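You operate a simulated robot arm through the tools that you are given. There is no shell and no other tool. Be economical: measure what you need, move in short steps, check, and stop when the job is done.

The job below is to be done with a simulated robot arm. You get a single attempt, and the scene is never put back.

TASK
Move the white hose from the red port to the port that the label names.
Fine: stand that port's cap on the yellow square; shut the red port with the red cap.

The check looks at the end state, three seconds after you hand in, the way a careful person would. Anything else that was tipped, shoved, dropped, spilled or broken makes it a failure. A push-on lid holds only when it is set on centred and level and pressed home; a screw cap is set on level and turned clockwise until tight.

THE ROBOT
A 6-joint arm with a two-finger parallel gripper, fixed in place. Base frame: the origin is at the foot of the arm, x ahead of it, y to its left, z up; the work surface is at about z = 860. Lengths are in mm, angles in degrees, forces in N, time in s.
With the tool pointing down near the work surface it reaches from about 180 to 740 mm from the base axis. Its first joint turns from -166.0 to 166.0 degrees. Payload 3.91 kg.
The TCP is the grasp point between the finger pads, 30 mm short of the fingertips. In the tool frame z runs along the fingers and y along their closing line. Largest opening 110 mm; finger width 20, thickness 10; the body of the gripper, 48 by 112 mm, starts 55 mm behind the TCP.
Orientation is told as [roll, pitch, yaw] about the base's x, y, z axes, in that order, counted from this pose: with the fingers straight down and closing along the base's y, the tool's x points along the base's -x, its y along +y and its z along -z.

THE INTERFACE
- The arm moves only by the tool nudge_tool. Its argument "commands" is a list of rows, each a list of 3 entries, a list of its own where there are three numbers: the shift along the tool's x, y, z in mm, then the turn, a rotation vector about the tool's x, y, z in degrees, then the opening, from 0 (shut) to 1 (fully open). In form: [[[x, y, z], [rx, ry, rz], gripper], ...]. A call has 1 to 8 rows; each row is the pose to reach, as a shift and turn from the pose commanded when the call began, along the tool's axes at that moment. A row lasts 0.2 s, in which the tool goes at most 50 mm and 8.6 degrees; a call with a longer step from one row to the next is refused whole, and so is a gripper value outside its range. A pose out of reach is approached as far as the arm can. The call stops where the force on the tool passes 80 N (or 10 N more than at its start, if that is more) or the arm is blocked; 0.2 s more then pass. The fingers move at their own pace (about 45 mm/s each) and stop on an object; they squeeze with about 37 N. The grip force told is the motor's: it shows also when the fingers shut on nothing. Time passes only in rows, and 0.2 s behind the last, so rows that repeat a pose let the fingers close. It gives the time, the measured TCP pose, the force on the tool (base axes), the opening and the grip force at its end, in the units of the frame above (readings bear some noise).
- Cameras (640 x 400 px; columns grow to the right, rows downward): "scene" is fixed at [219, 648.2, 1675.8]; the picture's right is [-0.78, -0.63, 0.00], its down [-0.54, 0.67, -0.50] and it looks along [0.32, -0.39, -0.86] (base axes); focal length 335 px, centre (320, 200). "wrist" rides on the gripper at [71, 22, -107] in the tool frame; the picture's right is [-0.29, 0.96, 0.00], its down [-0.76, -0.23, -0.61] and it looks along [-0.58, -0.18, 0.79] (tool axes); focal length 243 px, centre (320, 200).
- capture(camera): a new picture of that camera. No time passes.
- lift_body(by): slides the trunk up (or, below 0, down) by that many mm; the arm rides with it, the base frame stays. It gives what a move gives, with no picture.
- probe_pixels(camera, pixels): there is no depth. For up to 12 entries [column, row, z] of the newest picture of that camera ("zoom" is the newest enlarged one), the place [x, y] in the base frame at which the ray of that pixel passes the height z, good to about 2 mm. No time passes.
- inspect(camera, box): a new picture of the part [left, top, right, bottom] of that camera's present view, enlarged. No time passes.
- finish_job(): hands the job in; it is judged then, once.

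Keep the steps short. Do not move on a guess: measure, check each grasp and each placing, and mend mistakes. In all there are 80 turns and 34 pictures (those below and enlarged ones count). Leave the gripper open and the arm clear of the work at the hand-in unless told otherwise, and finish with a single line.

The tools are called by a JSON object that holds its "method" and its "body". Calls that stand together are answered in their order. nudge_tool: Moves the arm, as the interface text tells. Its arguments: {"type":"object","properties":{"commands":{"type":"array"}},"required":["commands"]} The other tools are called the same way: lift_body (by) slides the trunk up or down; capture (camera) takes a picture; probe_pixels (camera, pixels) gives the place at which the rays of pixels pass given heights; inspect (camera, box) takes an enlarged picture of a part of a camera's view; finish_job () hands the job in.

At the start:

```text
time: 0.0
eef_pos: [341.9, 205.2, 1196.5]
orientation: [0.1, 0.0, 0.0]
contact_force: [0.3, -0.3, 0.5]
opening: 110.0
grasp_force: 0.0
trunk travel left (down, up): [-525.0, 65.0]
```

scene: 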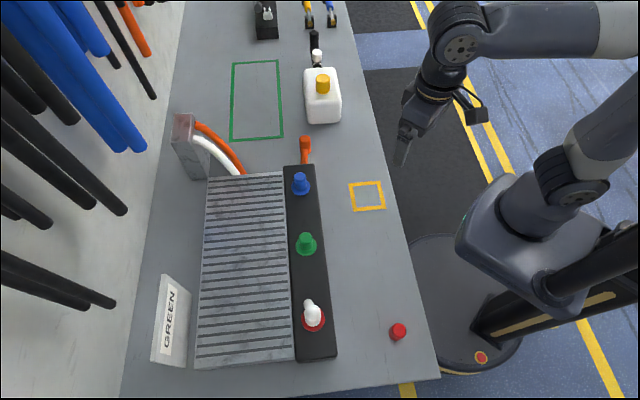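
wrist: 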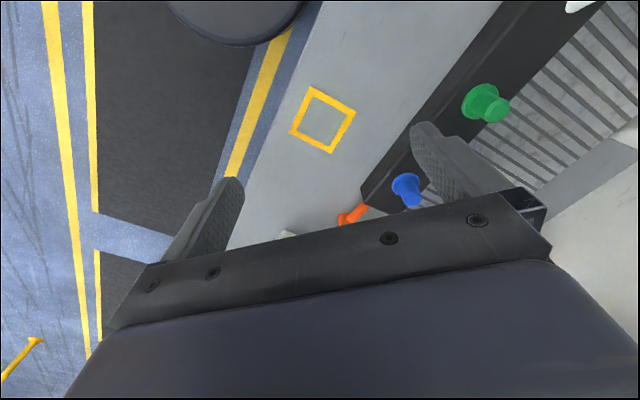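

The label at (170,320) reads GREEN. First I look closer at the label and ports, and at the red cap.

{"method": "inspect", "body": {"camera": "scene", "box": [260, 150, 420, 250]}}

{"method": "inspect", "body": {"camera": "scene", "box": [270, 270, 430, 370]}}

{"method": "inspect", "body": {"camera": "scene", "box": [140, 100, 300, 200]}}

{"method": "probe_pixels", "body": {"camera": "scene", "pixels": [[398, 331, 880], [305, 244, 940], [301, 183, 940], [313, 316, 940], [312, 304, 960], [367, 196, 860], [285, 166, 920], [318, 165, 920], [335, 356, 920], [295, 360, 920], [335, 358, 860]]}}

```text
4.00 times, centred on (340, 200) of scene
```

zoom: 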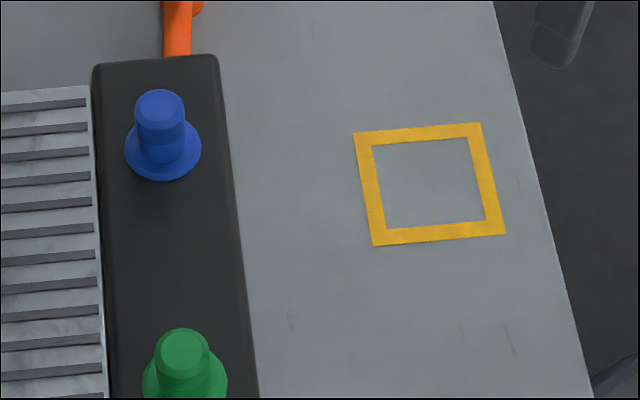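

```text
4.00 times, centred on (350, 320) of scene
```

zoom: 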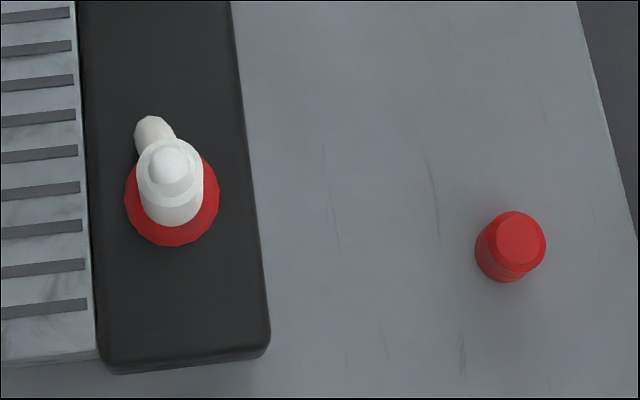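

```text
4.00 times, centred on (220, 150) of scene
```

zoom: 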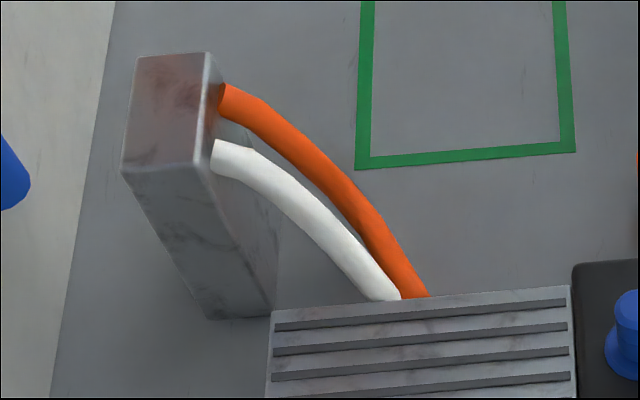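

```text
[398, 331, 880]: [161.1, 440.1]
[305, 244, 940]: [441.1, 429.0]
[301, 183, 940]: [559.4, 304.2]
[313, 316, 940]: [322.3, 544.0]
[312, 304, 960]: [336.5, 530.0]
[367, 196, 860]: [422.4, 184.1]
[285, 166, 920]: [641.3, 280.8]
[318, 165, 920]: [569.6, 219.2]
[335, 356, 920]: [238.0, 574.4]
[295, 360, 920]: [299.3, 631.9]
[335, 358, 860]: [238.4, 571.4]
```

The label names GREEN. The red port holds a white plug, the green and blue ports carry caps, and the red cap stands at about (161,440). I move the gripper over the red port to get a second view for heights.

{"method": "nudge_tool", "body": {"commands": [[[13, 39, 12], [0, 0, 0], 1], [[26, 78, 24], [0, 0, 0], 1], [[39, 117, 36], [0, 0, 0], 1], [[52, 156, 48], [0, 0, 0], 1], [[65, 195, 60], [0, 0, 0], 1], [[78, 234, 72], [0, 0, 0], 1], [[92, 275, 84], [0, 0, 0], 1]]}}

{"method": "capture", "body": {"camera": "wrist"}}

```text
time: 1.6
eef_pos: [249.4, 482.0, 1111.7]
orientation: [0.0, 0.0, 0.0]
contact_force: [-0.3, -0.9, -0.2]
opening: 110.0
grasp_force: 0.1
trunk travel left (down, up): [-525.0, 65.0]
```

```text
28 pictures are left
```

wrist: 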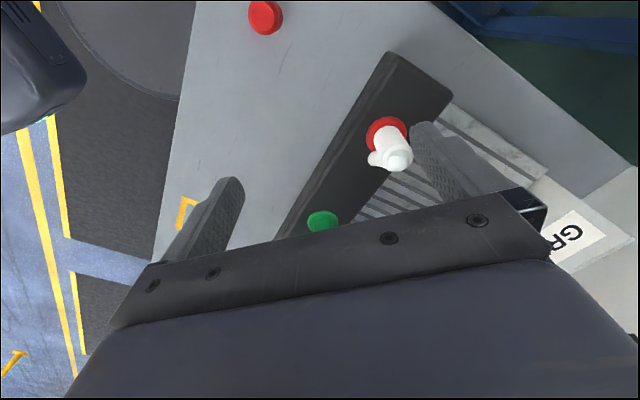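

The red port with the white plug is at (388,145), the red cap at (265,18), the green cap at (322,221). I enlarge the plug and cap.

{"method": "inspect", "body": {"camera": "wrist", "box": [340, 95, 452, 165]}}

{"method": "probe_pixels", "body": {"camera": "wrist", "pixels": [[265, 18, 880], [265, 18, 890], [386, 134, 920], [386, 134, 940], [390, 53, 920], [390, 53, 900], [452, 97, 900], [452, 97, 920], [399, 161, 960], [399, 161, 980]]}}

{"method": "probe_pixels", "body": {"camera": "scene", "pixels": [[399, 329, 880], [399, 329, 890], [313, 320, 920], [313, 320, 940], [337, 355, 920], [337, 355, 900], [296, 361, 900], [296, 361, 920], [312, 311, 960], [312, 311, 980]]}}

```text
5.71 times, centred on (396, 130) of wrist
```

zoom: 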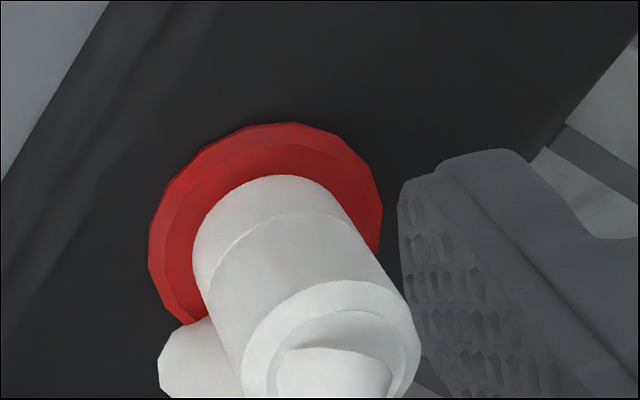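

```text
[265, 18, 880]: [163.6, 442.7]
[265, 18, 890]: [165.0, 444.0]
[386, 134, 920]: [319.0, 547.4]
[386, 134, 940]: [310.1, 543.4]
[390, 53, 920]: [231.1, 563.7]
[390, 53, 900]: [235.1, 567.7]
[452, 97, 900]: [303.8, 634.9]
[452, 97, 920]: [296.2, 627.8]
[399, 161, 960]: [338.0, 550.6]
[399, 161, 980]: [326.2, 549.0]
```

```text
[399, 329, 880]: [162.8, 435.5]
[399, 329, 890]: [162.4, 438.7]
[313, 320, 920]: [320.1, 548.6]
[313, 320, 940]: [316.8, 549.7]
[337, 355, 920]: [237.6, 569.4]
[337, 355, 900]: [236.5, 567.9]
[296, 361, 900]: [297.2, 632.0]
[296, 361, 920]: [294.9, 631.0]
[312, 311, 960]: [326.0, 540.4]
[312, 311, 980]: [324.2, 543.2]
```

Manifold top is near z≈905, red port centre near (320,548), plug top near z≈980. Next I move above the green cap to measure it.

{"method": "nudge_tool", "body": {"commands": [[[-32, -10, 8], [0, 0, 0], 1], [[-64, -20, 16], [0, 0, 0], 1], [[-96, -30, 24], [0, 0, 0], 1], [[-128, -40, 32], [0, 0, 0], 1], [[-160, -50, 40], [0, 0, 0], 1]]}}

{"method": "capture", "body": {"camera": "wrist"}}

{"method": "inspect", "body": {"camera": "scene", "box": [265, 215, 345, 265]}}

```text
time: 2.8
eef_pos: [410.7, 430.1, 1072.3]
orientation: [0.0, 0.0, 0.1]
contact_force: [-0.4, -0.9, -0.6]
opening: 109.9
grasp_force: 0.1
trunk travel left (down, up): [-525.0, 65.0]
```

```text
26 pictures are left
```

wrist: 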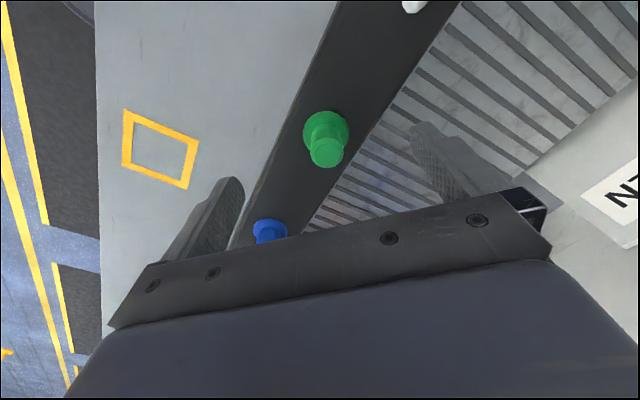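

```text
8.00 times, centred on (305, 240) of scene
```

zoom: 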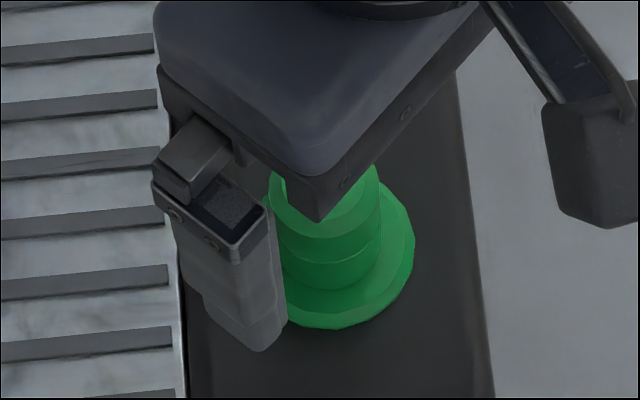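

The green cap is at (326,140). I enlarge it and measure.

{"method": "inspect", "body": {"camera": "wrist", "box": [280, 95, 376, 155]}}

{"method": "probe_pixels", "body": {"camera": "wrist", "pixels": [[326, 152, 940], [326, 152, 950], [326, 152, 960], [326, 152, 970], [326, 131, 910], [326, 131, 920], [310, 152, 960], [344, 152, 960], [303, 131, 915], [350, 131, 915]]}}

{"method": "probe_pixels", "body": {"camera": "scene", "pixels": [[305.5, 238, 940], [305.5, 238, 950], [305.5, 238, 960], [305.5, 238, 970], [306, 247, 910], [306, 247, 920]]}}

```text
6.67 times, centred on (328, 125) of wrist
```

zoom: 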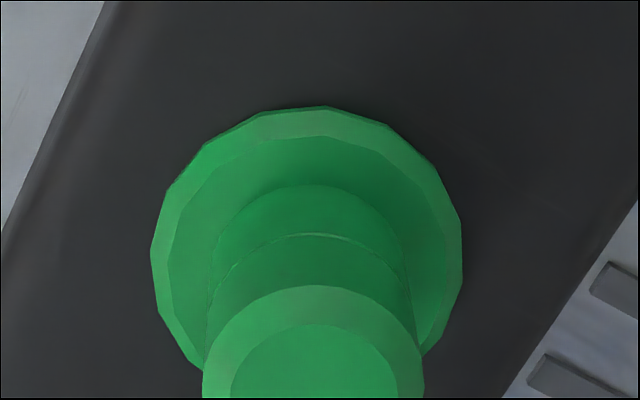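

```text
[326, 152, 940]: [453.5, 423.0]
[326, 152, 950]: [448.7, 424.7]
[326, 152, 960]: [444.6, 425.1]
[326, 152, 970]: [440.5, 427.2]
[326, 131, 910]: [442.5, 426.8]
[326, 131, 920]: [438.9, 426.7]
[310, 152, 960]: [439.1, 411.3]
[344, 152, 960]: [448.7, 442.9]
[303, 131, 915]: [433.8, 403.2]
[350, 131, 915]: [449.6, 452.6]
```

```text
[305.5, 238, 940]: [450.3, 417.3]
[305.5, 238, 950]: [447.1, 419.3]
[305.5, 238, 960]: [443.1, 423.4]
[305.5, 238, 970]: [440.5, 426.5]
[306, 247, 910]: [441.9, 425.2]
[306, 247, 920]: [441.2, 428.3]
```

The cap's top is near z≈965, centre (441,427), and there is a seam on the body. I measure the seam's height by probing its far arc.

{"method": "probe_pixels", "body": {"camera": "zoom", "pixels": [[305, 235, 930], [305, 235, 940], [305, 235, 950], [312, 287, 955], [312, 287, 965], [312, 287, 975], [315, 185, 910], [315, 185, 920], [203, 370, 960], [425, 370, 960], [152, 260, 910], [463, 260, 910]]}}

```text
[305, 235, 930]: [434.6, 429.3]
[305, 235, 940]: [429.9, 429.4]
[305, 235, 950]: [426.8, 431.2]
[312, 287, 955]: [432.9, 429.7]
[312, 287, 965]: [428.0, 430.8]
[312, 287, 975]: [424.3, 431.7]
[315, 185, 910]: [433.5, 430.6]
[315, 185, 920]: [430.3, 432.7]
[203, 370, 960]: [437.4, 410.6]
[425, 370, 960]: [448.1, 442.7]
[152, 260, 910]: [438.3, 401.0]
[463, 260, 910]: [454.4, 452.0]
```

Cap about 34 mm wide, seam z≈947, top z≈970, centre (441,427). I descend so the fingertips straddle only the cap (TCP z≈979).

{"method": "nudge_tool", "body": {"commands": [[[-30, -3, 15], [0, 0, 0], 1], [[-30, -3, 55], [0, 0, 0], 1], [[-30, -3, 93], [0, 0, 0], 1], [[-30, -3, 93], [0, 0, 0], 1]]}}

{"method": "capture", "body": {"camera": "wrist"}}

```text
time: 3.8
eef_pos: [440.3, 427.8, 978.2]
orientation: [0.0, 0.0, 0.0]
contact_force: [-0.5, 1.0, 0.0]
opening: 110.1
grasp_force: 0.0
trunk travel left (down, up): [-525.0, 65.0]
```

```text
23 pictures are left
```

wrist: 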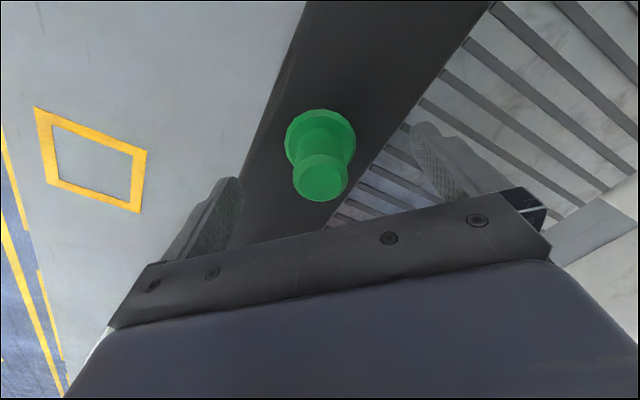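

{"method": "probe_pixels", "body": {"camera": "wrist", "pixels": [[320.5, 180, 955], [320.5, 180, 960], [320.5, 180, 965], [320.5, 180, 970], [293, 178, 963], [348, 178, 963], [320, 135, 912], [320, 135, 920]]}}

{"method": "inspect", "body": {"camera": "wrist", "box": [256, 100, 384, 210]}}

```text
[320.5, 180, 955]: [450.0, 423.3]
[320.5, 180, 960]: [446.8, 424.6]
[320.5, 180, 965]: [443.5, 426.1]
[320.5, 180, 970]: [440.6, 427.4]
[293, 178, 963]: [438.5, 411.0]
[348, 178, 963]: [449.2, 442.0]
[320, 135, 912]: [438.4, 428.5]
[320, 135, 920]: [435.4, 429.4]
```

```text
3.64 times, centred on (320, 155) of wrist
```

zoom: 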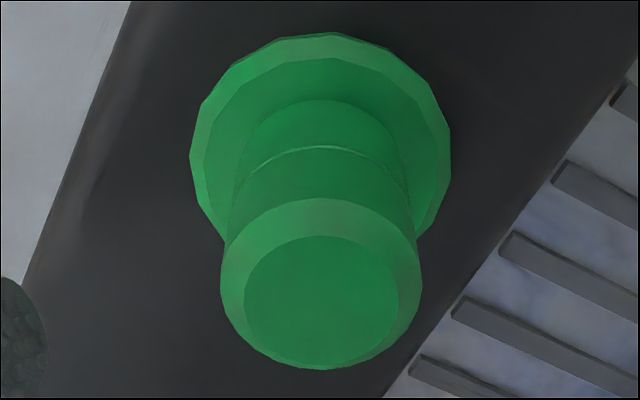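

Centred. I close the gripper on the cap.

{"method": "nudge_tool", "body": {"commands": [[[0, 0, 0], [0, 0, 0], 0], [[0, 0, 0], [0, 0, 0], 0], [[0, 0, 0], [0, 0, 0], 0], [[0, 0, 0], [0, 0, 0], 0], [[0, 0, 0], [0, 0, 0], 0], [[0, 0, 0], [0, 0, 0], 0]]}}

```text
time: 5.2
eef_pos: [441.2, 428.4, 977.6]
orientation: [0.0, 0.1, -0.1]
contact_force: [0.5, -0.5, 0.5]
opening: 30.4
grasp_force: 36.3
trunk travel left (down, up): [-525.0, 65.0]
```

Held at 30.4 mm. I pull up 6 mm in small steps and watch the force.

{"method": "nudge_tool", "body": {"commands": [[[0, 0, -2], [0, 0, 0], 0], [[0, 0, -4], [0, 0, 0], 0], [[0, 0, -6], [0, 0, 0], 0]]}}

{"method": "inspect", "body": {"camera": "wrist", "box": [256, 100, 384, 210]}}

```text
time: 6.0
eef_pos: [440.3, 428.2, 984.1]
orientation: [0.0, 0.0, 0.0]
contact_force: [0.1, 0.1, -1.0]
opening: 30.5
grasp_force: 37.0
trunk travel left (down, up): [-525.0, 65.0]
```

```text
3.64 times, centred on (320, 155) of wrist
```

zoom: 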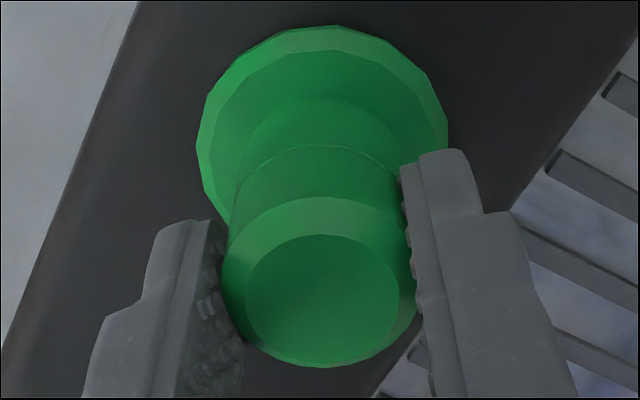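

It moves with almost no resistance and stays in the grip. I keep lifting to see whether it comes free.

{"method": "nudge_tool", "body": {"commands": [[[0, 0, -20], [0, 0, 0], 0], [[0, 0, -50], [0, 0, 0], 0], [[0, 0, -90], [0, 0, 0], 0]]}}

{"method": "capture", "body": {"camera": "wrist"}}

```text
time: 6.8
eef_pos: [440.1, 427.9, 1075.8]
orientation: [0.0, 0.1, -0.1]
contact_force: [0.4, -0.2, -0.1]
opening: 30.7
grasp_force: 36.7
trunk travel left (down, up): [-525.0, 65.0]
```

```text
20 pictures are left
```

wrist: 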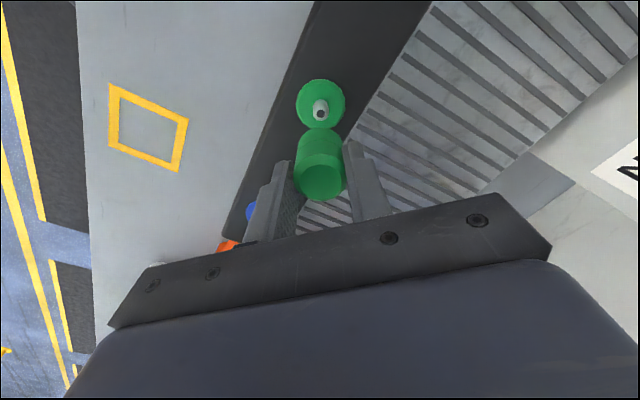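

The cap came off whole: it is a long plug cap, and a metal nipple shows at (320,110). I enlarge to measure the nipple and the cap's length below the fingers.

{"method": "inspect", "body": {"camera": "wrist", "box": [256, 70, 384, 210]}}

{"method": "inspect", "body": {"camera": "scene", "box": [265, 170, 361, 260]}}

{"method": "probe_pixels", "body": {"camera": "wrist", "pixels": [[109, 83, 860], [188, 118, 860], [178, 172, 860], [108, 146, 860], [320, 104, 910], [320, 104, 920], [320.5, 115, 930], [320.5, 115, 940], [320.5, 115, 950]]}}

```text
2.86 times, centred on (320, 140) of wrist
```

zoom: 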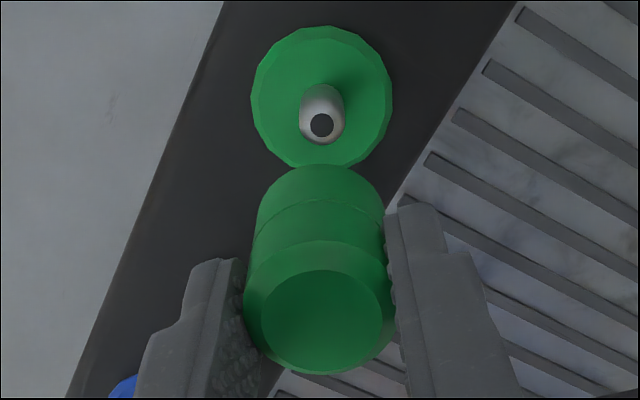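

```text
4.44 times, centred on (313, 215) of scene
```

zoom: 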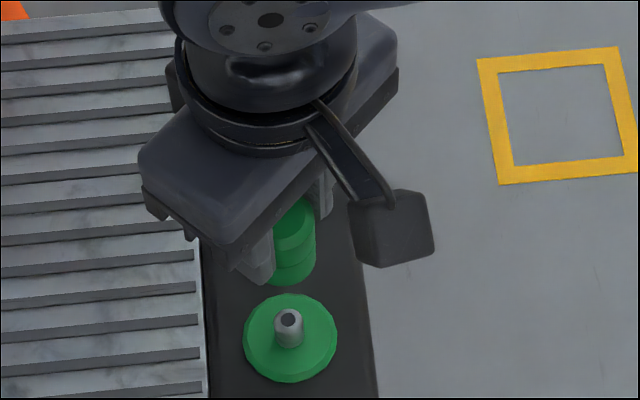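

```text
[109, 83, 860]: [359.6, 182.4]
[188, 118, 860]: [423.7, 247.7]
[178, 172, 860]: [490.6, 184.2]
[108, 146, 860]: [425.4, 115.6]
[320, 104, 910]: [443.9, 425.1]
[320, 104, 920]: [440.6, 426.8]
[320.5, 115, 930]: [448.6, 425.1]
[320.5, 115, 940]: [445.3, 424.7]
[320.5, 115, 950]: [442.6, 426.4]
```

Square centre ≈ (424.5,183). I carry the cap over it at height, then lower partway.

{"method": "nudge_tool", "body": {"commands": [[[3, -45, 0], [0, 0, 0], 0], [[6, -90, 0], [0, 0, 0], 0], [[9, -135, 0], [0, 0, 0], 0], [[12, -180, 10], [0, 0, 0], 0], [[15, -220, 30], [0, 0, 0], 0], [[16, -245, 65], [0, 0, 0], 0], [[16, -245, 105], [0, 0, 0], 0], [[16, -245, 135], [0, 0, 0], 0]]}}

{"method": "inspect", "body": {"camera": "scene", "box": [320, 150, 416, 230]}}

```text
time: 8.6
eef_pos: [423.5, 182.5, 939.0]
orientation: [0.0, 0.0, 0.0]
contact_force: [0.1, -0.1, -0.5]
opening: 30.6
grasp_force: 37.1
trunk travel left (down, up): [-525.0, 65.0]
```

```text
5.00 times, centred on (368, 190) of scene
```

zoom: 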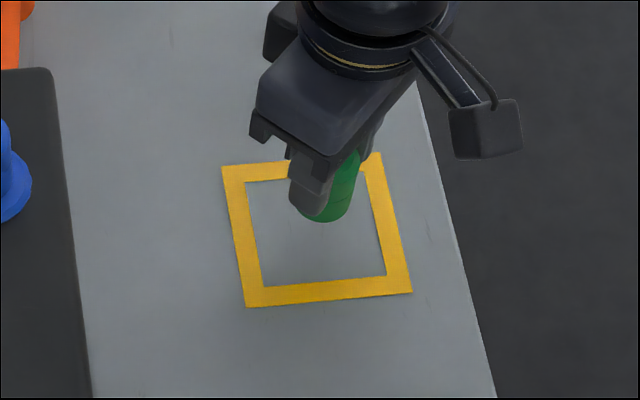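

Over the square. I lower by 14 mm in 2–4 mm steps and check the force.

{"method": "nudge_tool", "body": {"commands": [[[0, 0, 4], [0, 0, 0], 0], [[0, 0, 8], [0, 0, 0], 0], [[0, 0, 11], [0, 0, 0], 0], [[0, 0, 14], [0, 0, 0], 0]]}}

```text
time: 9.6
eef_pos: [423.7, 181.2, 925.3]
orientation: [-0.1, 0.0, 0.0]
contact_force: [0.1, -1.0, -0.6]
opening: 30.5
grasp_force: 37.3
trunk travel left (down, up): [-525.0, 65.0]
```

No contact yet; I go on 1 mm at a time.

{"method": "nudge_tool", "body": {"commands": [[[0, 0, 1], [0, 0, 0], 0], [[0, 0, 2], [0, 0, 0], 0], [[0, 0, 3], [0, 0, 0], 0], [[0, 0, 4], [0, 0, 0], 0]]}}

```text
time: 10.6
eef_pos: [423.0, 182.1, 921.9]
orientation: [-0.1, 0.0, 0.0]
contact_force: [0.0, 0.0, -0.6]
opening: 30.5
grasp_force: 36.6
trunk travel left (down, up): [-525.0, 65.0]
```

{"method": "nudge_tool", "body": {"commands": [[[0, 0, 1], [0, 0, 0], 0], [[0, 0, 2], [0, 0, 0], 0], [[0, 0, 3], [0, 0, 0], 0]]}}

{"method": "inspect", "body": {"camera": "scene", "box": [340, 170, 396, 215]}}

```text
time: 11.4
eef_pos: [423.6, 182.6, 918.6]
orientation: [-0.1, 0.0, 0.0]
contact_force: [-0.1, 0.5, -0.5]
opening: 30.5
grasp_force: 37.2
trunk travel left (down, up): [-525.0, 65.0]
```

```text
8.89 times, centred on (368, 192) of scene
```

zoom: 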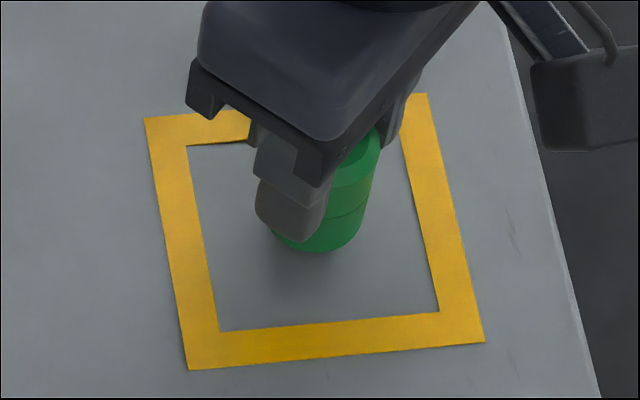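

{"method": "probe_pixels", "body": {"camera": "zoom", "pixels": [[315, 251, 860], [315, 251, 870], [315, 251, 880], [315, 251, 890]]}}

```text
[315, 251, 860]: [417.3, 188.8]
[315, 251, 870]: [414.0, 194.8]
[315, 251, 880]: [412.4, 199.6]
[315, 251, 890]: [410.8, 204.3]
```

Bottom still about 5–9 mm up. I lower another 7 in 1 mm steps.

{"method": "nudge_tool", "body": {"commands": [[[0, 0, 1], [0, 0, 0], 0], [[0, 0, 2], [0, 0, 0], 0], [[0, 0, 3], [0, 0, 0], 0], [[0, 0, 4], [0, 0, 0], 0], [[0, 0, 5], [0, 0, 0], 0]]}}

```text
time: 12.6
eef_pos: [423.9, 182.7, 913.7]
orientation: [0.0, 0.0, 0.0]
contact_force: [0.6, -0.7, -1.3]
opening: 30.6
grasp_force: 37.1
trunk travel left (down, up): [-525.0, 65.0]
```

{"method": "nudge_tool", "body": {"commands": [[[0, 0, 1], [0, 0, 0], 0], [[0, 0, 2], [0, 0, 0], 0]]}}

```text
time: 13.2
eef_pos: [423.8, 182.4, 910.7]
orientation: [0.0, 0.0, 0.0]
contact_force: [-0.5, 0.5, 0.2]
opening: 30.6
grasp_force: 37.2
trunk travel left (down, up): [-525.0, 65.0]
```

{"method": "nudge_tool", "body": {"commands": [[[0, 0, 1], [0, 0, 0], 0], [[0, 0, 2], [0, 0, 0], 0]]}}

{"method": "inspect", "body": {"camera": "scene", "box": [340, 170, 396, 215]}}

```text
time: 13.8
eef_pos: [423.2, 182.2, 911.1]
orientation: [0.1, -0.1, 0.0]
contact_force: [-2.3, -0.9, 15.5]
opening: 30.5
grasp_force: 37.3
trunk travel left (down, up): [-525.0, 65.0]
```

```text
8.89 times, centred on (368, 192) of scene
```

zoom: 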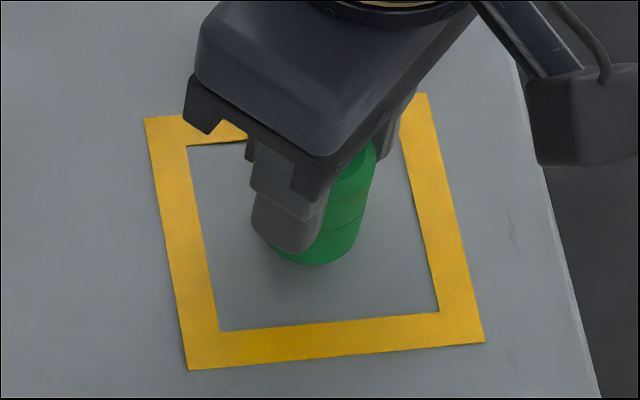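

Contact felt (15 N), cap standing. I ease up 1 mm, open slowly in place, then rise straight.

{"method": "nudge_tool", "body": {"commands": [[[0, 0, -1], [0, 0, 0], 0], [[0, 0, -1], [0, 0, 0], 0.4], [[0, 0, -1], [0, 0, 0], 0.6], [[0, 0, -1], [0, 0, 0], 0.7], [[0, 0, -1], [0, 0, 0], 0.7], [[0, 0, -30], [0, 0, 0], 0.7], [[0, 0, -75], [0, 0, 0], 1], [[0, 0, -120], [0, 0, 0], 1]]}}

{"method": "capture", "body": {"camera": "wrist"}}

```text
time: 15.6
eef_pos: [424.5, 183.2, 1030.4]
orientation: [0.0, 0.0, 0.0]
contact_force: [1.0, 0.5, 0.6]
opening: 110.1
grasp_force: 0.0
trunk travel left (down, up): [-525.0, 65.0]
```

```text
14 pictures are left
```

wrist: 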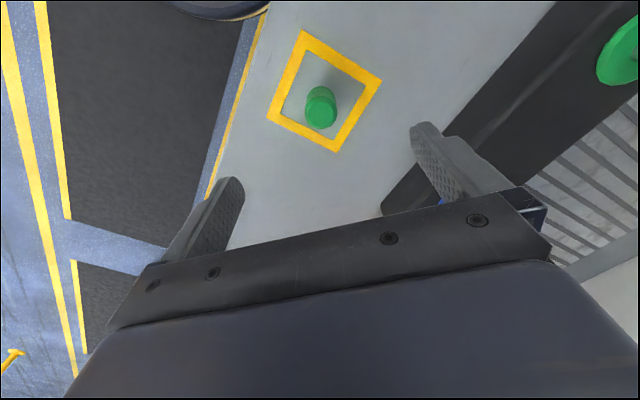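

The green cap stands inside the square at (321,107). Next I go over the white plug on the red port for a close view.

{"method": "nudge_tool", "body": {"commands": [[[14, 45, -10], [0, 0, 0], 1], [[28, 90, -20], [0, 0, 0], 1], [[42, 135, -30], [0, 0, 0], 1], [[57, 180, -30], [0, 0, 0], 1], [[71, 225, -30], [0, 0, 0], 1], [[86, 270, -30], [0, 0, 0], 1], [[100, 315, -30], [0, 0, 0], 1], [[114, 357, -30], [0, 0, 0], 1]]}}

{"method": "capture", "body": {"camera": "wrist"}}

```text
time: 17.4
eef_pos: [309.3, 541.0, 1059.0]
orientation: [0.0, 0.0, -0.1]
contact_force: [0.8, -0.4, -0.1]
opening: 110.0
grasp_force: 0.1
trunk travel left (down, up): [-525.0, 65.0]
```

```text
13 pictures are left
```

wrist: 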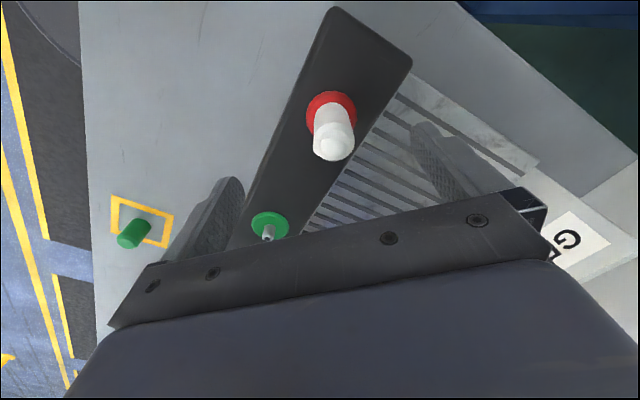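

{"method": "inspect", "body": {"camera": "wrist", "box": [282, 80, 394, 170]}}

{"method": "probe_pixels", "body": {"camera": "wrist", "pixels": [[334, 152, 970], [334, 152, 980], [334, 152, 990], [331, 107, 910], [331, 107, 920], [331, 107, 930], [334, 139, 965], [334, 139, 975]]}}

{"method": "probe_pixels", "body": {"camera": "scene", "pixels": [[312, 309, 970], [312, 309, 980], [312, 309, 990]]}}

```text
4.44 times, centred on (338, 125) of wrist
```

zoom: 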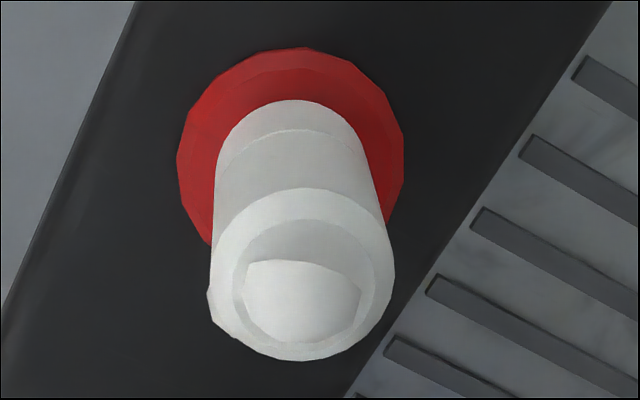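

```text
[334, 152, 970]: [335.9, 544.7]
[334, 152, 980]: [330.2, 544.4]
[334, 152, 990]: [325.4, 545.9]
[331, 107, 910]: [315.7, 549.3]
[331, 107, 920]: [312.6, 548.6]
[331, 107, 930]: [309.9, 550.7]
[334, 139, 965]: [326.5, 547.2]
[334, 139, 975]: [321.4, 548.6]
```

```text
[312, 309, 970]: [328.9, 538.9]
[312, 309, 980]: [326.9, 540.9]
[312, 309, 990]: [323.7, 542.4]
```

The plug's body is upright, with the hose stub pointing along the manifold toward the green port. I centre over it and turn the gripper 46.6° so the fingers close across the manifold, clear of the stub.

{"method": "nudge_tool", "body": {"commands": [[[-3, 1, 0], [0, 0, 7.8], 1], [[-6, 3, 0], [0, 0, 15.6], 1], [[-9, 5, 0], [0, 0, 23.4], 1], [[-13, 7, 0], [0, 0, 31.2], 1], [[-13, 7, 10], [0, 0, 39], 1], [[-13, 7, 20], [0, 0, 46.6], 1], [[-13, 7, 20], [0, 0, 46.6], 1]]}}

{"method": "capture", "body": {"camera": "wrist"}}

```text
time: 19.0
eef_pos: [322.6, 545.6, 1038.7]
orientation: [0.1, 0.0, -46.7]
contact_force: [0.4, -0.7, 1.1]
opening: 110.2
grasp_force: 0.0
trunk travel left (down, up): [-525.0, 65.0]
```

```text
11 pictures are left
```

wrist: 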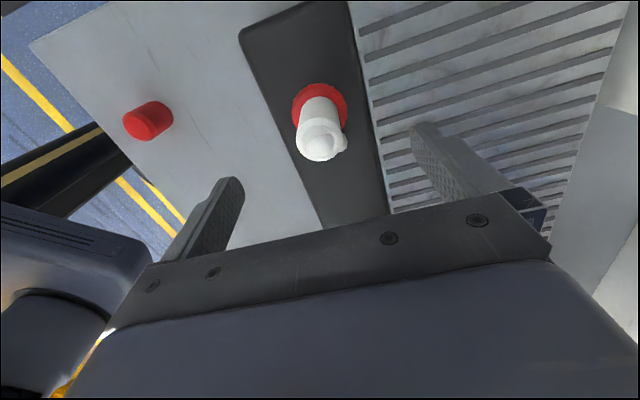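

The stub points away between the fingers' gap. I measure the plug axis in this view, and the red cap as well.

{"method": "inspect", "body": {"camera": "wrist", "box": [272, 70, 368, 170]}}

{"method": "probe_pixels", "body": {"camera": "wrist", "pixels": [[319, 146, 960], [319, 146, 970], [319, 146, 980], [319.5, 104, 915], [319.5, 104, 925], [142, 125, 880], [142, 125, 900], [142, 125, 910], [153, 117, 860]]}}

```text
4.00 times, centred on (320, 120) of wrist
```

zoom: 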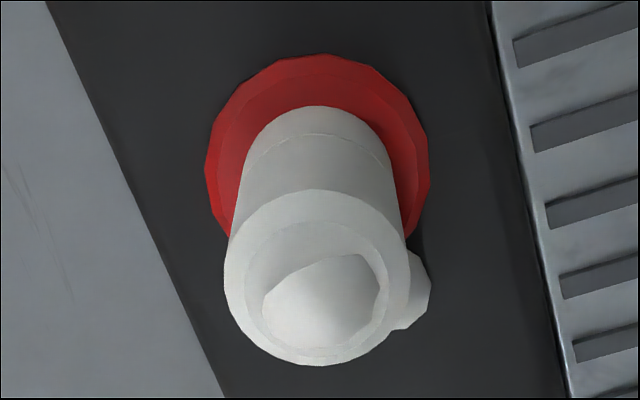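

```text
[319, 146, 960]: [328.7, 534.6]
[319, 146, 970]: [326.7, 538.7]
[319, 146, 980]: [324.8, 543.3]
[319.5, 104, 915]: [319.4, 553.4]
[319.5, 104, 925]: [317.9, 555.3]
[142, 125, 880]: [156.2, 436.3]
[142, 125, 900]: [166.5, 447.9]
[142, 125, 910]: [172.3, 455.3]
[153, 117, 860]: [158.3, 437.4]
```

The plug axis is near (322,547.5), its stub points about −28°. I turn back 18.6° so the fingers close exactly across the stub, fix the centre, and descend to z≈972.

{"method": "nudge_tool", "body": {"commands": [[[1.7, 1.2, 0], [0, 0, -6.2], 1], [[1.7, 1.2, 5], [0, 0, -12.4], 1], [[1.7, 1.2, 15], [0, 0, -18.6], 1], [[1.7, 1.2, 35], [0, 0, -18.6], 1], [[1.7, 1.2, 55], [0, 0, -18.6], 1], [[1.7, 1.2, 66], [0, 0, -18.6], 1], [[1.7, 1.2, 66], [0, 0, -18.6], 1]]}}

{"method": "capture", "body": {"camera": "wrist"}}

```text
time: 20.6
eef_pos: [322.4, 549.0, 972.5]
orientation: [0.1, 0.1, -27.9]
contact_force: [-0.3, 0.9, 0.5]
opening: 110.0
grasp_force: 0.1
trunk travel left (down, up): [-525.0, 65.0]
```

```text
9 pictures are left
```

wrist: 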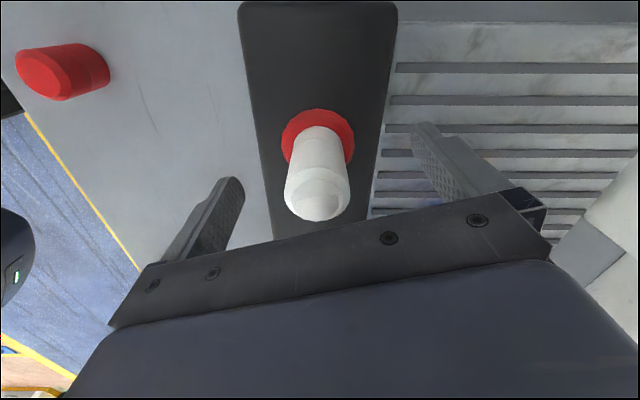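

The stub is now hidden straight behind the body. Centred at (318,190); I close and pull up a little.

{"method": "nudge_tool", "body": {"commands": [[[0, 0, 0], [0, 0, 0], 0], [[0, 0, 0], [0, 0, 0], 0], [[0, 0, 0], [0, 0, 0], 0], [[0, 0, 0], [0, 0, 0], 0], [[0, 0, 0], [0, 0, 0], 0], [[0, 0, 0], [0, 0, 0], 0]]}}

{"method": "nudge_tool", "body": {"commands": [[[0, 0, -3], [0, 0, 0], 0], [[0, 0, -6], [0, 0, 0], 0], [[0, 0, -10], [0, 0, 0], 0]]}}

```text
time: 22.0
eef_pos: [322.5, 547.1, 973.5]
orientation: [-0.1, 0.0, -28.0]
contact_force: [-4.3, -8.5, -0.2]
opening: 32.5
grasp_force: 36.8
trunk travel left (down, up): [-525.0, 65.0]
```

```text
time: 22.8
eef_pos: [324.1, 548.5, 983.4]
orientation: [0.0, 0.1, -28.0]
contact_force: [-0.7, -1.1, -0.8]
opening: 33.1
grasp_force: 36.8
trunk travel left (down, up): [-525.0, 65.0]
```

Plug rises freely with a firm grip (33 mm). I lift it clear and shift sideways so the scene camera can see both ports.

{"method": "nudge_tool", "body": {"commands": [[[0, 0, -30], [0, 0, 0], 0], [[0, 0, -65], [0, 0, 0], 0], [[0, 0, -100], [0, 0, 0], 0], [[0, -40, -100], [0, 0, 0], 0], [[0, -80, -100], [0, 0, 0], 0], [[0, -120, -100], [0, 0, 0], 0]]}}

{"method": "inspect", "body": {"camera": "scene", "box": [230, 220, 422, 340]}}

```text
time: 24.2
eef_pos: [265.6, 441.8, 1084.5]
orientation: [0.0, 0.1, -28.0]
contact_force: [0.0, 1.0, 0.6]
opening: 32.7
grasp_force: 36.8
trunk travel left (down, up): [-525.0, 65.0]
```

```text
3.33 times, centred on (326, 280) of scene
```

zoom: 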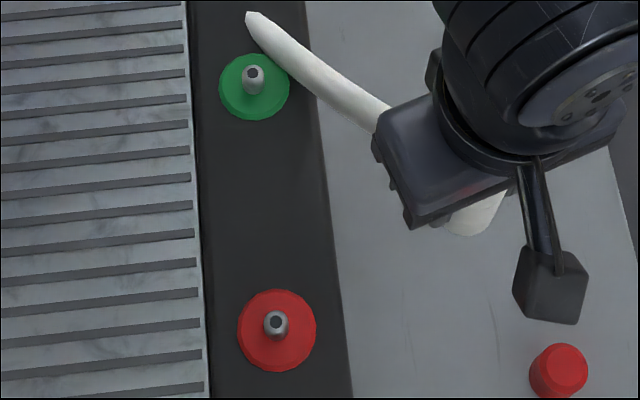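

The plug is out and a length of white hose trails from it, its end near scene (305,224). Let me see it from the wrist and locate both nipples.

{"method": "capture", "body": {"camera": "wrist"}}

{"method": "probe_pixels", "body": {"camera": "zoom", "pixels": [[252, 71, 945], [276, 321, 945], [254, 88, 922], [277, 331, 922], [250, 15, 905], [250, 15, 950], [250, 15, 1000], [250, 15, 1080], [252, 71, 935], [276, 321, 935]]}}

```text
7 pictures are left
```

wrist: 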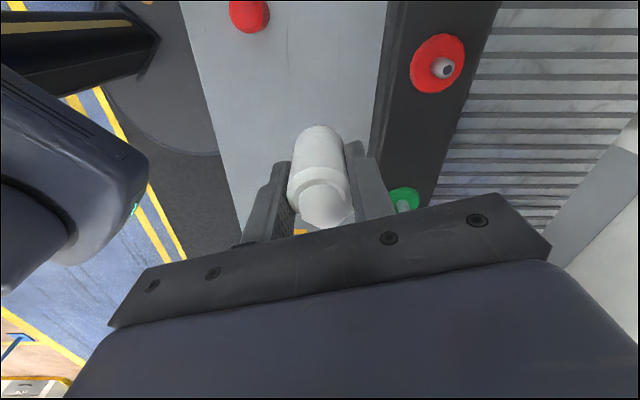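

```text
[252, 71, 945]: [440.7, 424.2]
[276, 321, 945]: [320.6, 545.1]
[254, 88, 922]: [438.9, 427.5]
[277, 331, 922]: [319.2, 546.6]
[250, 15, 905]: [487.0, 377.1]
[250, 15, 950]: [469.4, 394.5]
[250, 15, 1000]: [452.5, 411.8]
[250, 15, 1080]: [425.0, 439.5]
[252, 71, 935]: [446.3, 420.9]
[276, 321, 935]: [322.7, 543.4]
```

Red→green offset is (119.9,−120.0), so the plug must end at TCP ≈ (441.7,427.2), z≈973. The hose simply pays out. I move over the green port at height, then lower to z≈1005.

{"method": "nudge_tool", "body": {"commands": [[[-40, 17, 0], [0, 0, 0], 0], [[-81, 35, 0], [0, 0, 0], 0], [[-122, 52, 0], [0, 0, 0], 0], [[-162.2, 69.7, 0], [0, 0, 0], 0], [[-162.2, 69.7, 40], [0, 0, 0], 0], [[-162.2, 69.7, 74], [0, 0, 0], 0], [[-162.2, 69.7, 74], [0, 0, 0], 0]]}}

{"method": "inspect", "body": {"camera": "scene", "box": [265, 200, 345, 260]}}

```text
time: 25.8
eef_pos: [441.9, 429.2, 1010.7]
orientation: [-0.1, 0.0, -28.0]
contact_force: [0.4, 0.3, -0.3]
opening: 32.9
grasp_force: 36.9
trunk travel left (down, up): [-525.0, 65.0]
```

```text
6.67 times, centred on (305, 230) of scene
```

zoom: 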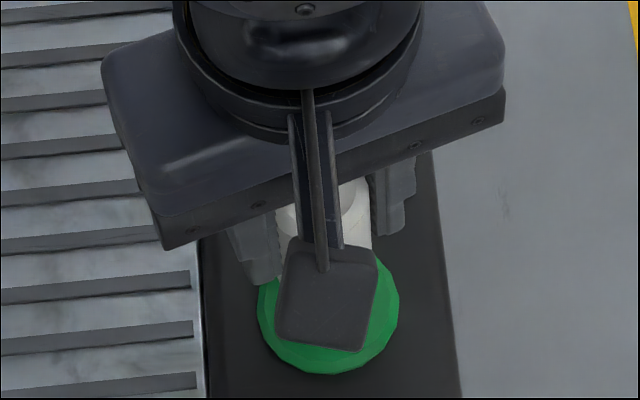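

Lower carefully, first 12 mm, reading the pose.

{"method": "nudge_tool", "body": {"commands": [[[0, 0, 6], [0, 0, 0], 0], [[0, 0, 12], [0, 0, 0], 0], [[0, 0, 12], [0, 0, 0], 0]]}}

{"method": "nudge_tool", "body": {"commands": [[[0, 0, 3], [0, 0, 0], 0], [[0, 0, 6], [0, 0, 0], 0], [[0, 0, 9], [0, 0, 0], 0]]}}

```text
time: 26.6
eef_pos: [441.9, 428.9, 997.6]
orientation: [0.0, 0.0, -27.9]
contact_force: [0.1, 0.8, -0.3]
opening: 32.8
grasp_force: 37.2
trunk travel left (down, up): [-525.0, 65.0]
```

```text
time: 27.4
eef_pos: [441.5, 427.7, 987.8]
orientation: [0.0, 0.0, -28.0]
contact_force: [0.4, 0.1, -0.3]
opening: 32.7
grasp_force: 36.4
trunk travel left (down, up): [-525.0, 65.0]
```

No jam. Continue down 9 mm.

{"method": "nudge_tool", "body": {"commands": [[[0, 0, 3], [0, 0, 0], 0], [[0, 0, 6], [0, 0, 0], 0], [[0, 0, 9], [0, 0, 0], 0]]}}

```text
time: 28.2
eef_pos: [442.0, 427.0, 979.5]
orientation: [0.0, 0.0, -28.1]
contact_force: [-0.3, 0.5, -0.1]
opening: 33.0
grasp_force: 36.7
trunk travel left (down, up): [-525.0, 65.0]
```

{"method": "nudge_tool", "body": {"commands": [[[0, 0, 2], [0, 0, 0], 0], [[0, 0, 4], [0, 0, 0], 0], [[0, 0, 6], [0, 0, 0], 0], [[0, 0, 7], [0, 0, 0], 0]]}}

```text
time: 29.2
eef_pos: [442.3, 428.3, 976.6]
orientation: [0.2, -0.1, -28.0]
contact_force: [0.9, -0.3, 22.9]
opening: 32.8
grasp_force: 37.4
trunk travel left (down, up): [-525.0, 65.0]
```

Contact at z≈977, some 4 mm short of home: the push fit. I press on in 1.5 mm steps.

{"method": "nudge_tool", "body": {"commands": [[[0, 0, 1.5], [0, 0, 0], 0], [[0, 0, 3], [0, 0, 0], 0]]}}

```text
time: 29.8
eef_pos: [441.4, 428.0, 975.3]
orientation: [0.7, -0.2, -28.0]
contact_force: [1.0, 2.0, 47.5]
opening: 33.2
grasp_force: 37.4
trunk travel left (down, up): [-525.0, 65.0]
```

{"method": "nudge_tool", "body": {"commands": [[[0, 0, 1], [0, 0, 0], 0], [[0, 0, 2], [0, 0, 0], 0], [[0, 0, 3], [0, 0, 0], 0]]}}

```text
time: 30.6
eef_pos: [442.2, 426.9, 973.8]
orientation: [0.7, -0.2, -28.1]
contact_force: [1.7, 1.0, 53.4]
opening: 33.0
grasp_force: 36.8
trunk travel left (down, up): [-525.0, 65.0]
```

{"method": "nudge_tool", "body": {"commands": [[[0, 0, 1], [0, 0, 0], 0], [[0, 0, 2], [0, 0, 0], 0], [[0, 0, 3], [0, 0, 0], 0]]}}

{"method": "inspect", "body": {"camera": "wrist", "box": [272, 100, 368, 220]}}

```text
time: 31.4
eef_pos: [441.8, 428.4, 971.0]
orientation: [0.8, -0.2, -28.0]
contact_force: [0.8, 0.4, 52.5]
opening: 32.8
grasp_force: 36.3
trunk travel left (down, up): [-525.0, 65.0]
```

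```text
3.33 times, centred on (320, 160) of wrist
```

zoom: 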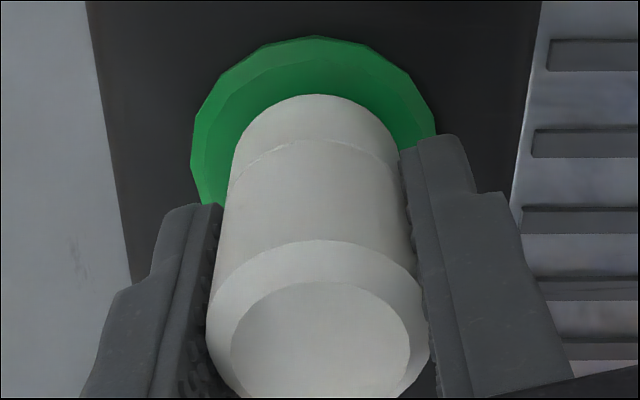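

The force levels off at ~53 N with the fingers slipping slightly: the plug is bottomed. I take the pressure off, open, and set the same relative view as I had on the red port (z 972.5) to compare.

{"method": "nudge_tool", "body": {"commands": [[[0, 0, -3], [0, 0, 0], 0], [[0, 0, -5.5], [0, 0, 0], 0], [[0, 0, -5.5], [0, 0, 0], 0.5], [[0, 0, -5.5], [0, 0, 0], 0.8], [[0, 0, -7], [0, 0, 0], 1], [[0, 0, -7.5], [0, 0, 0], 1], [[0, 0, -7.5], [0, 0, 0], 1]]}}

{"method": "capture", "body": {"camera": "wrist"}}

```text
time: 33.0
eef_pos: [441.8, 428.1, 970.4]
orientation: [0.1, 0.1, -28.0]
contact_force: [-0.3, 0.0, -0.4]
opening: 110.1
grasp_force: 0.2
trunk travel left (down, up): [-525.0, 65.0]
```

```text
4 pictures are left
```

wrist: 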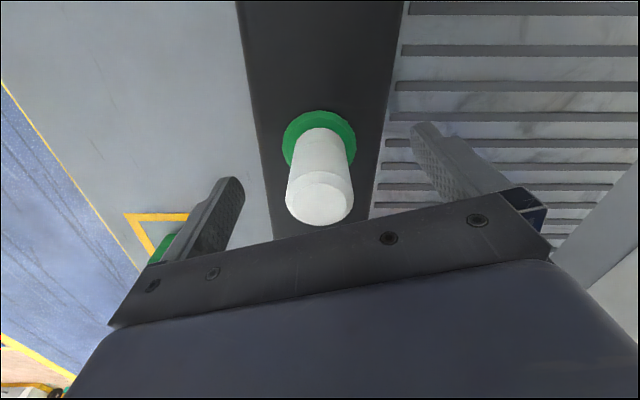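

Same proportions as when seated on the red port (base arc 16 px below the flange edge, ring/flange width ratio 0.905 vs 0.903): the plug is home and upright. I rise and travel to above the red cap, near (164,444).

{"method": "nudge_tool", "body": {"commands": [[[0, 0, -45], [0, 0, 0], 1], [[0, 0, -85], [0, 0, 0], 1], [[42, -19, -90], [0, 0, 0], 1], [[84, -38, -90], [0, 0, 0], 1], [[126, -58, -90], [0, 0, 0], 1], [[169, -78, -90], [0, 0, 0], 1], [[211, -97, -90], [0, 0, 0], 1], [[253, -116, -90], [0, 0, 0], 1]]}}

{"method": "nudge_tool", "body": {"commands": [[[0, 0, 40], [0, 0, 0], 1], [[0, 0, 80], [0, 0, 0], 1], [[0, 0, 110], [0, 0, 0], 1], [[0, 0, 110], [0, 0, 0], 1]]}}

{"method": "capture", "body": {"camera": "wrist"}}

```text
time: 34.8
eef_pos: [162.8, 443.0, 1061.0]
orientation: [0.0, 0.0, -28.1]
contact_force: [0.3, 0.9, 0.9]
opening: 110.0
grasp_force: 0.1
trunk travel left (down, up): [-525.0, 65.0]
```

```text
time: 35.8
eef_pos: [162.2, 444.2, 949.4]
orientation: [0.1, 0.0, -28.0]
contact_force: [-0.5, -0.1, 1.2]
opening: 110.0
grasp_force: 0.0
trunk travel left (down, up): [-525.0, 65.0]
```

```text
3 pictures are left
```

wrist: 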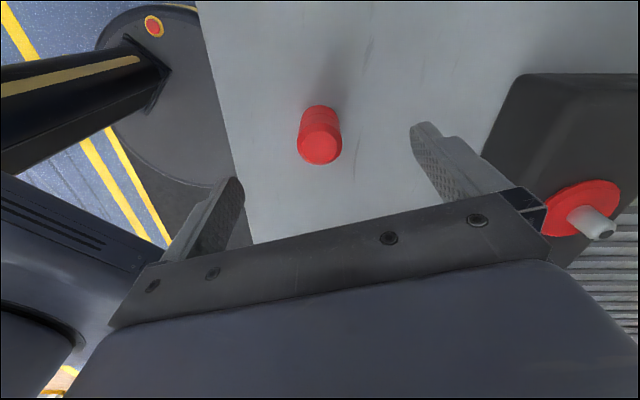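

The red cap stands upright at (320,146). I probe its axis.

{"method": "probe_pixels", "body": {"camera": "wrist", "pixels": [[320, 142, 895], [320, 142, 900], [320, 142, 905], [320, 147, 900], [319.5, 105, 860], [299, 120, 860], [339, 120, 860], [298, 140, 895], [343, 140, 895]]}}

```text
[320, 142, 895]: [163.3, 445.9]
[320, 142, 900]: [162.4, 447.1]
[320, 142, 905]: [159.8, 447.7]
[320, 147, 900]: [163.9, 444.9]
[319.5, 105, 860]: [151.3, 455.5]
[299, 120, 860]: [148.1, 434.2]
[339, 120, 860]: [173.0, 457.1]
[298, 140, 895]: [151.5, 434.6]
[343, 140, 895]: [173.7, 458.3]
```

I shift 1 mm, lower to z≈907 and close on the cap.

{"method": "nudge_tool", "body": {"commands": [[[0, 1, 15], [0, 0, 0], 1], [[0, 1, 42], [0, 0, 0], 1], [[0, 1, 42], [0, 0, 0], 0], [[0, 1, 42], [0, 0, 0], 0], [[0, 1, 42], [0, 0, 0], 0], [[0, 1, 42], [0, 0, 0], 0], [[0, 1, 42], [0, 0, 0], 0], [[0, 1, 42], [0, 0, 0], 0]]}}

{"method": "nudge_tool", "body": {"commands": [[[0, 0, 0], [0, 0, 0], 0], [[0, 0, -5], [0, 0, 0], 0], [[0, 0, -50], [0, 0, 0], 0], [[0, 0, -95], [0, 0, 0], 0], [[0, 0, -140], [0, 0, 0], 0], [[0, 0, -140], [0, 0, 0], 0]]}}

{"method": "inspect", "body": {"camera": "wrist", "box": [256, 110, 384, 220]}}

```text
time: 37.6
eef_pos: [165.6, 446.3, 908.3]
orientation: [0.1, 0.0, -28.0]
contact_force: [0.8, -0.3, -0.6]
opening: 30.7
grasp_force: 36.9
trunk travel left (down, up): [-525.0, 65.0]
```

```text
time: 39.0
eef_pos: [164.9, 445.5, 1047.9]
orientation: [0.1, 0.0, -28.0]
contact_force: [-0.1, 0.1, -0.9]
opening: 30.5
grasp_force: 36.5
trunk travel left (down, up): [-525.0, 65.0]
```

```text
3.64 times, centred on (320, 165) of wrist
```

zoom: 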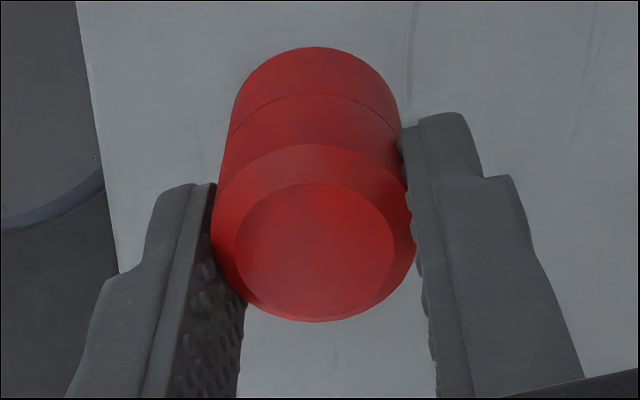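

The cap is held level, its bottom ≈48 mm below the TCP. I probe how it sits in the grip along the finger width.

{"method": "probe_pixels", "body": {"camera": "zoom", "pixels": [[314, 251, 1038], [314, 251, 1041], [314, 251, 1044], [312, 47, 998], [312, 47, 1000.5], [312, 47, 1003], [314, 321, 1036], [314, 321, 1040]]}}

```text
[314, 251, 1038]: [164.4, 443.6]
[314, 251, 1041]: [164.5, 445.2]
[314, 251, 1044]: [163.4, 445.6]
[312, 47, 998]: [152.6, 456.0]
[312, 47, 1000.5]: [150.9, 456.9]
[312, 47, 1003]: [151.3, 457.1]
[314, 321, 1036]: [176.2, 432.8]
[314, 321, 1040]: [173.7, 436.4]
```

Cap offset in the grip is under 1 mm. Red port axis ≈ (321.3,548.0). I carry the cap over it and lower to z≈1005.

{"method": "nudge_tool", "body": {"commands": [[[-23, 41, 0], [0, 0, 0], 0], [[-46, 82, 0], [0, 0, 0], 0], [[-69, 123, 0], [0, 0, 0], 0], [[-91.2, 164.1, 0], [0, 0, 0], 0], [[-91.2, 164.1, 20], [0, 0, 0], 0], [[-91.2, 164.1, 42], [0, 0, 0], 0], [[-91.2, 164.1, 42], [0, 0, 0], 0]]}}

{"method": "nudge_tool", "body": {"commands": [[[0, 0, 3], [0, 0, 0], 0], [[0, 0, 6], [0, 0, 0], 0], [[0, 0, 9], [0, 0, 0], 0], [[0, 0, 12], [0, 0, 0], 0]]}}

```text
time: 40.6
eef_pos: [321.1, 546.7, 1008.3]
orientation: [0.0, 0.0, -28.0]
contact_force: [1.0, -0.3, 0.0]
opening: 30.9
grasp_force: 37.2
trunk travel left (down, up): [-525.0, 65.0]
```

```text
time: 41.6
eef_pos: [321.6, 547.0, 994.6]
orientation: [0.0, 0.0, -28.0]
contact_force: [0.2, -0.1, -0.5]
opening: 30.5
grasp_force: 36.9
trunk travel left (down, up): [-525.0, 65.0]
```

No contact; bottom at ≈947. On down in small steps.

{"method": "nudge_tool", "body": {"commands": [[[0, 0, 2], [0, 0, 0], 0], [[0, 0, 4], [0, 0, 0], 0], [[0, 0, 6], [0, 0, 0], 0], [[0, 0, 8], [0, 0, 0], 0]]}}

{"method": "nudge_tool", "body": {"commands": [[[0, 0, 2], [0, 0, 0], 0], [[0, 0, 4], [0, 0, 0], 0], [[0, 0, 6], [0, 0, 0], 0]]}}

```text
time: 42.6
eef_pos: [322.5, 547.8, 986.0]
orientation: [-0.1, 0.0, -28.0]
contact_force: [-0.3, -1.2, -0.9]
opening: 30.3
grasp_force: 36.6
trunk travel left (down, up): [-525.0, 65.0]
```

```text
time: 43.4
eef_pos: [322.6, 547.2, 980.9]
orientation: [-0.1, 0.1, -28.0]
contact_force: [0.8, -1.5, 0.1]
opening: 30.9
grasp_force: 36.8
trunk travel left (down, up): [-525.0, 65.0]
```

The cap is sliding over the nipple without side force. Continue.

{"method": "nudge_tool", "body": {"commands": [[[0, 0, 2], [0, 0, 0], 0], [[0, 0, 4], [0, 0, 0], 0], [[0, 0, 6], [0, 0, 0], 0]]}}

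{"method": "nudge_tool", "body": {"commands": [[[0, 0, 2], [0, 0, 0], 0], [[0, 0, 4], [0, 0, 0], 0]]}}

```text
time: 44.2
eef_pos: [323.6, 547.8, 977.2]
orientation: [0.2, 0.0, -28.0]
contact_force: [1.3, -3.2, 12.0]
opening: 30.6
grasp_force: 36.7
trunk travel left (down, up): [-525.0, 65.0]
```

```text
time: 44.8
eef_pos: [322.6, 548.0, 973.9]
orientation: [0.5, 0.0, -28.0]
contact_force: [4.1, 1.3, 31.3]
opening: 30.9
grasp_force: 37.2
trunk travel left (down, up): [-525.0, 65.0]
```

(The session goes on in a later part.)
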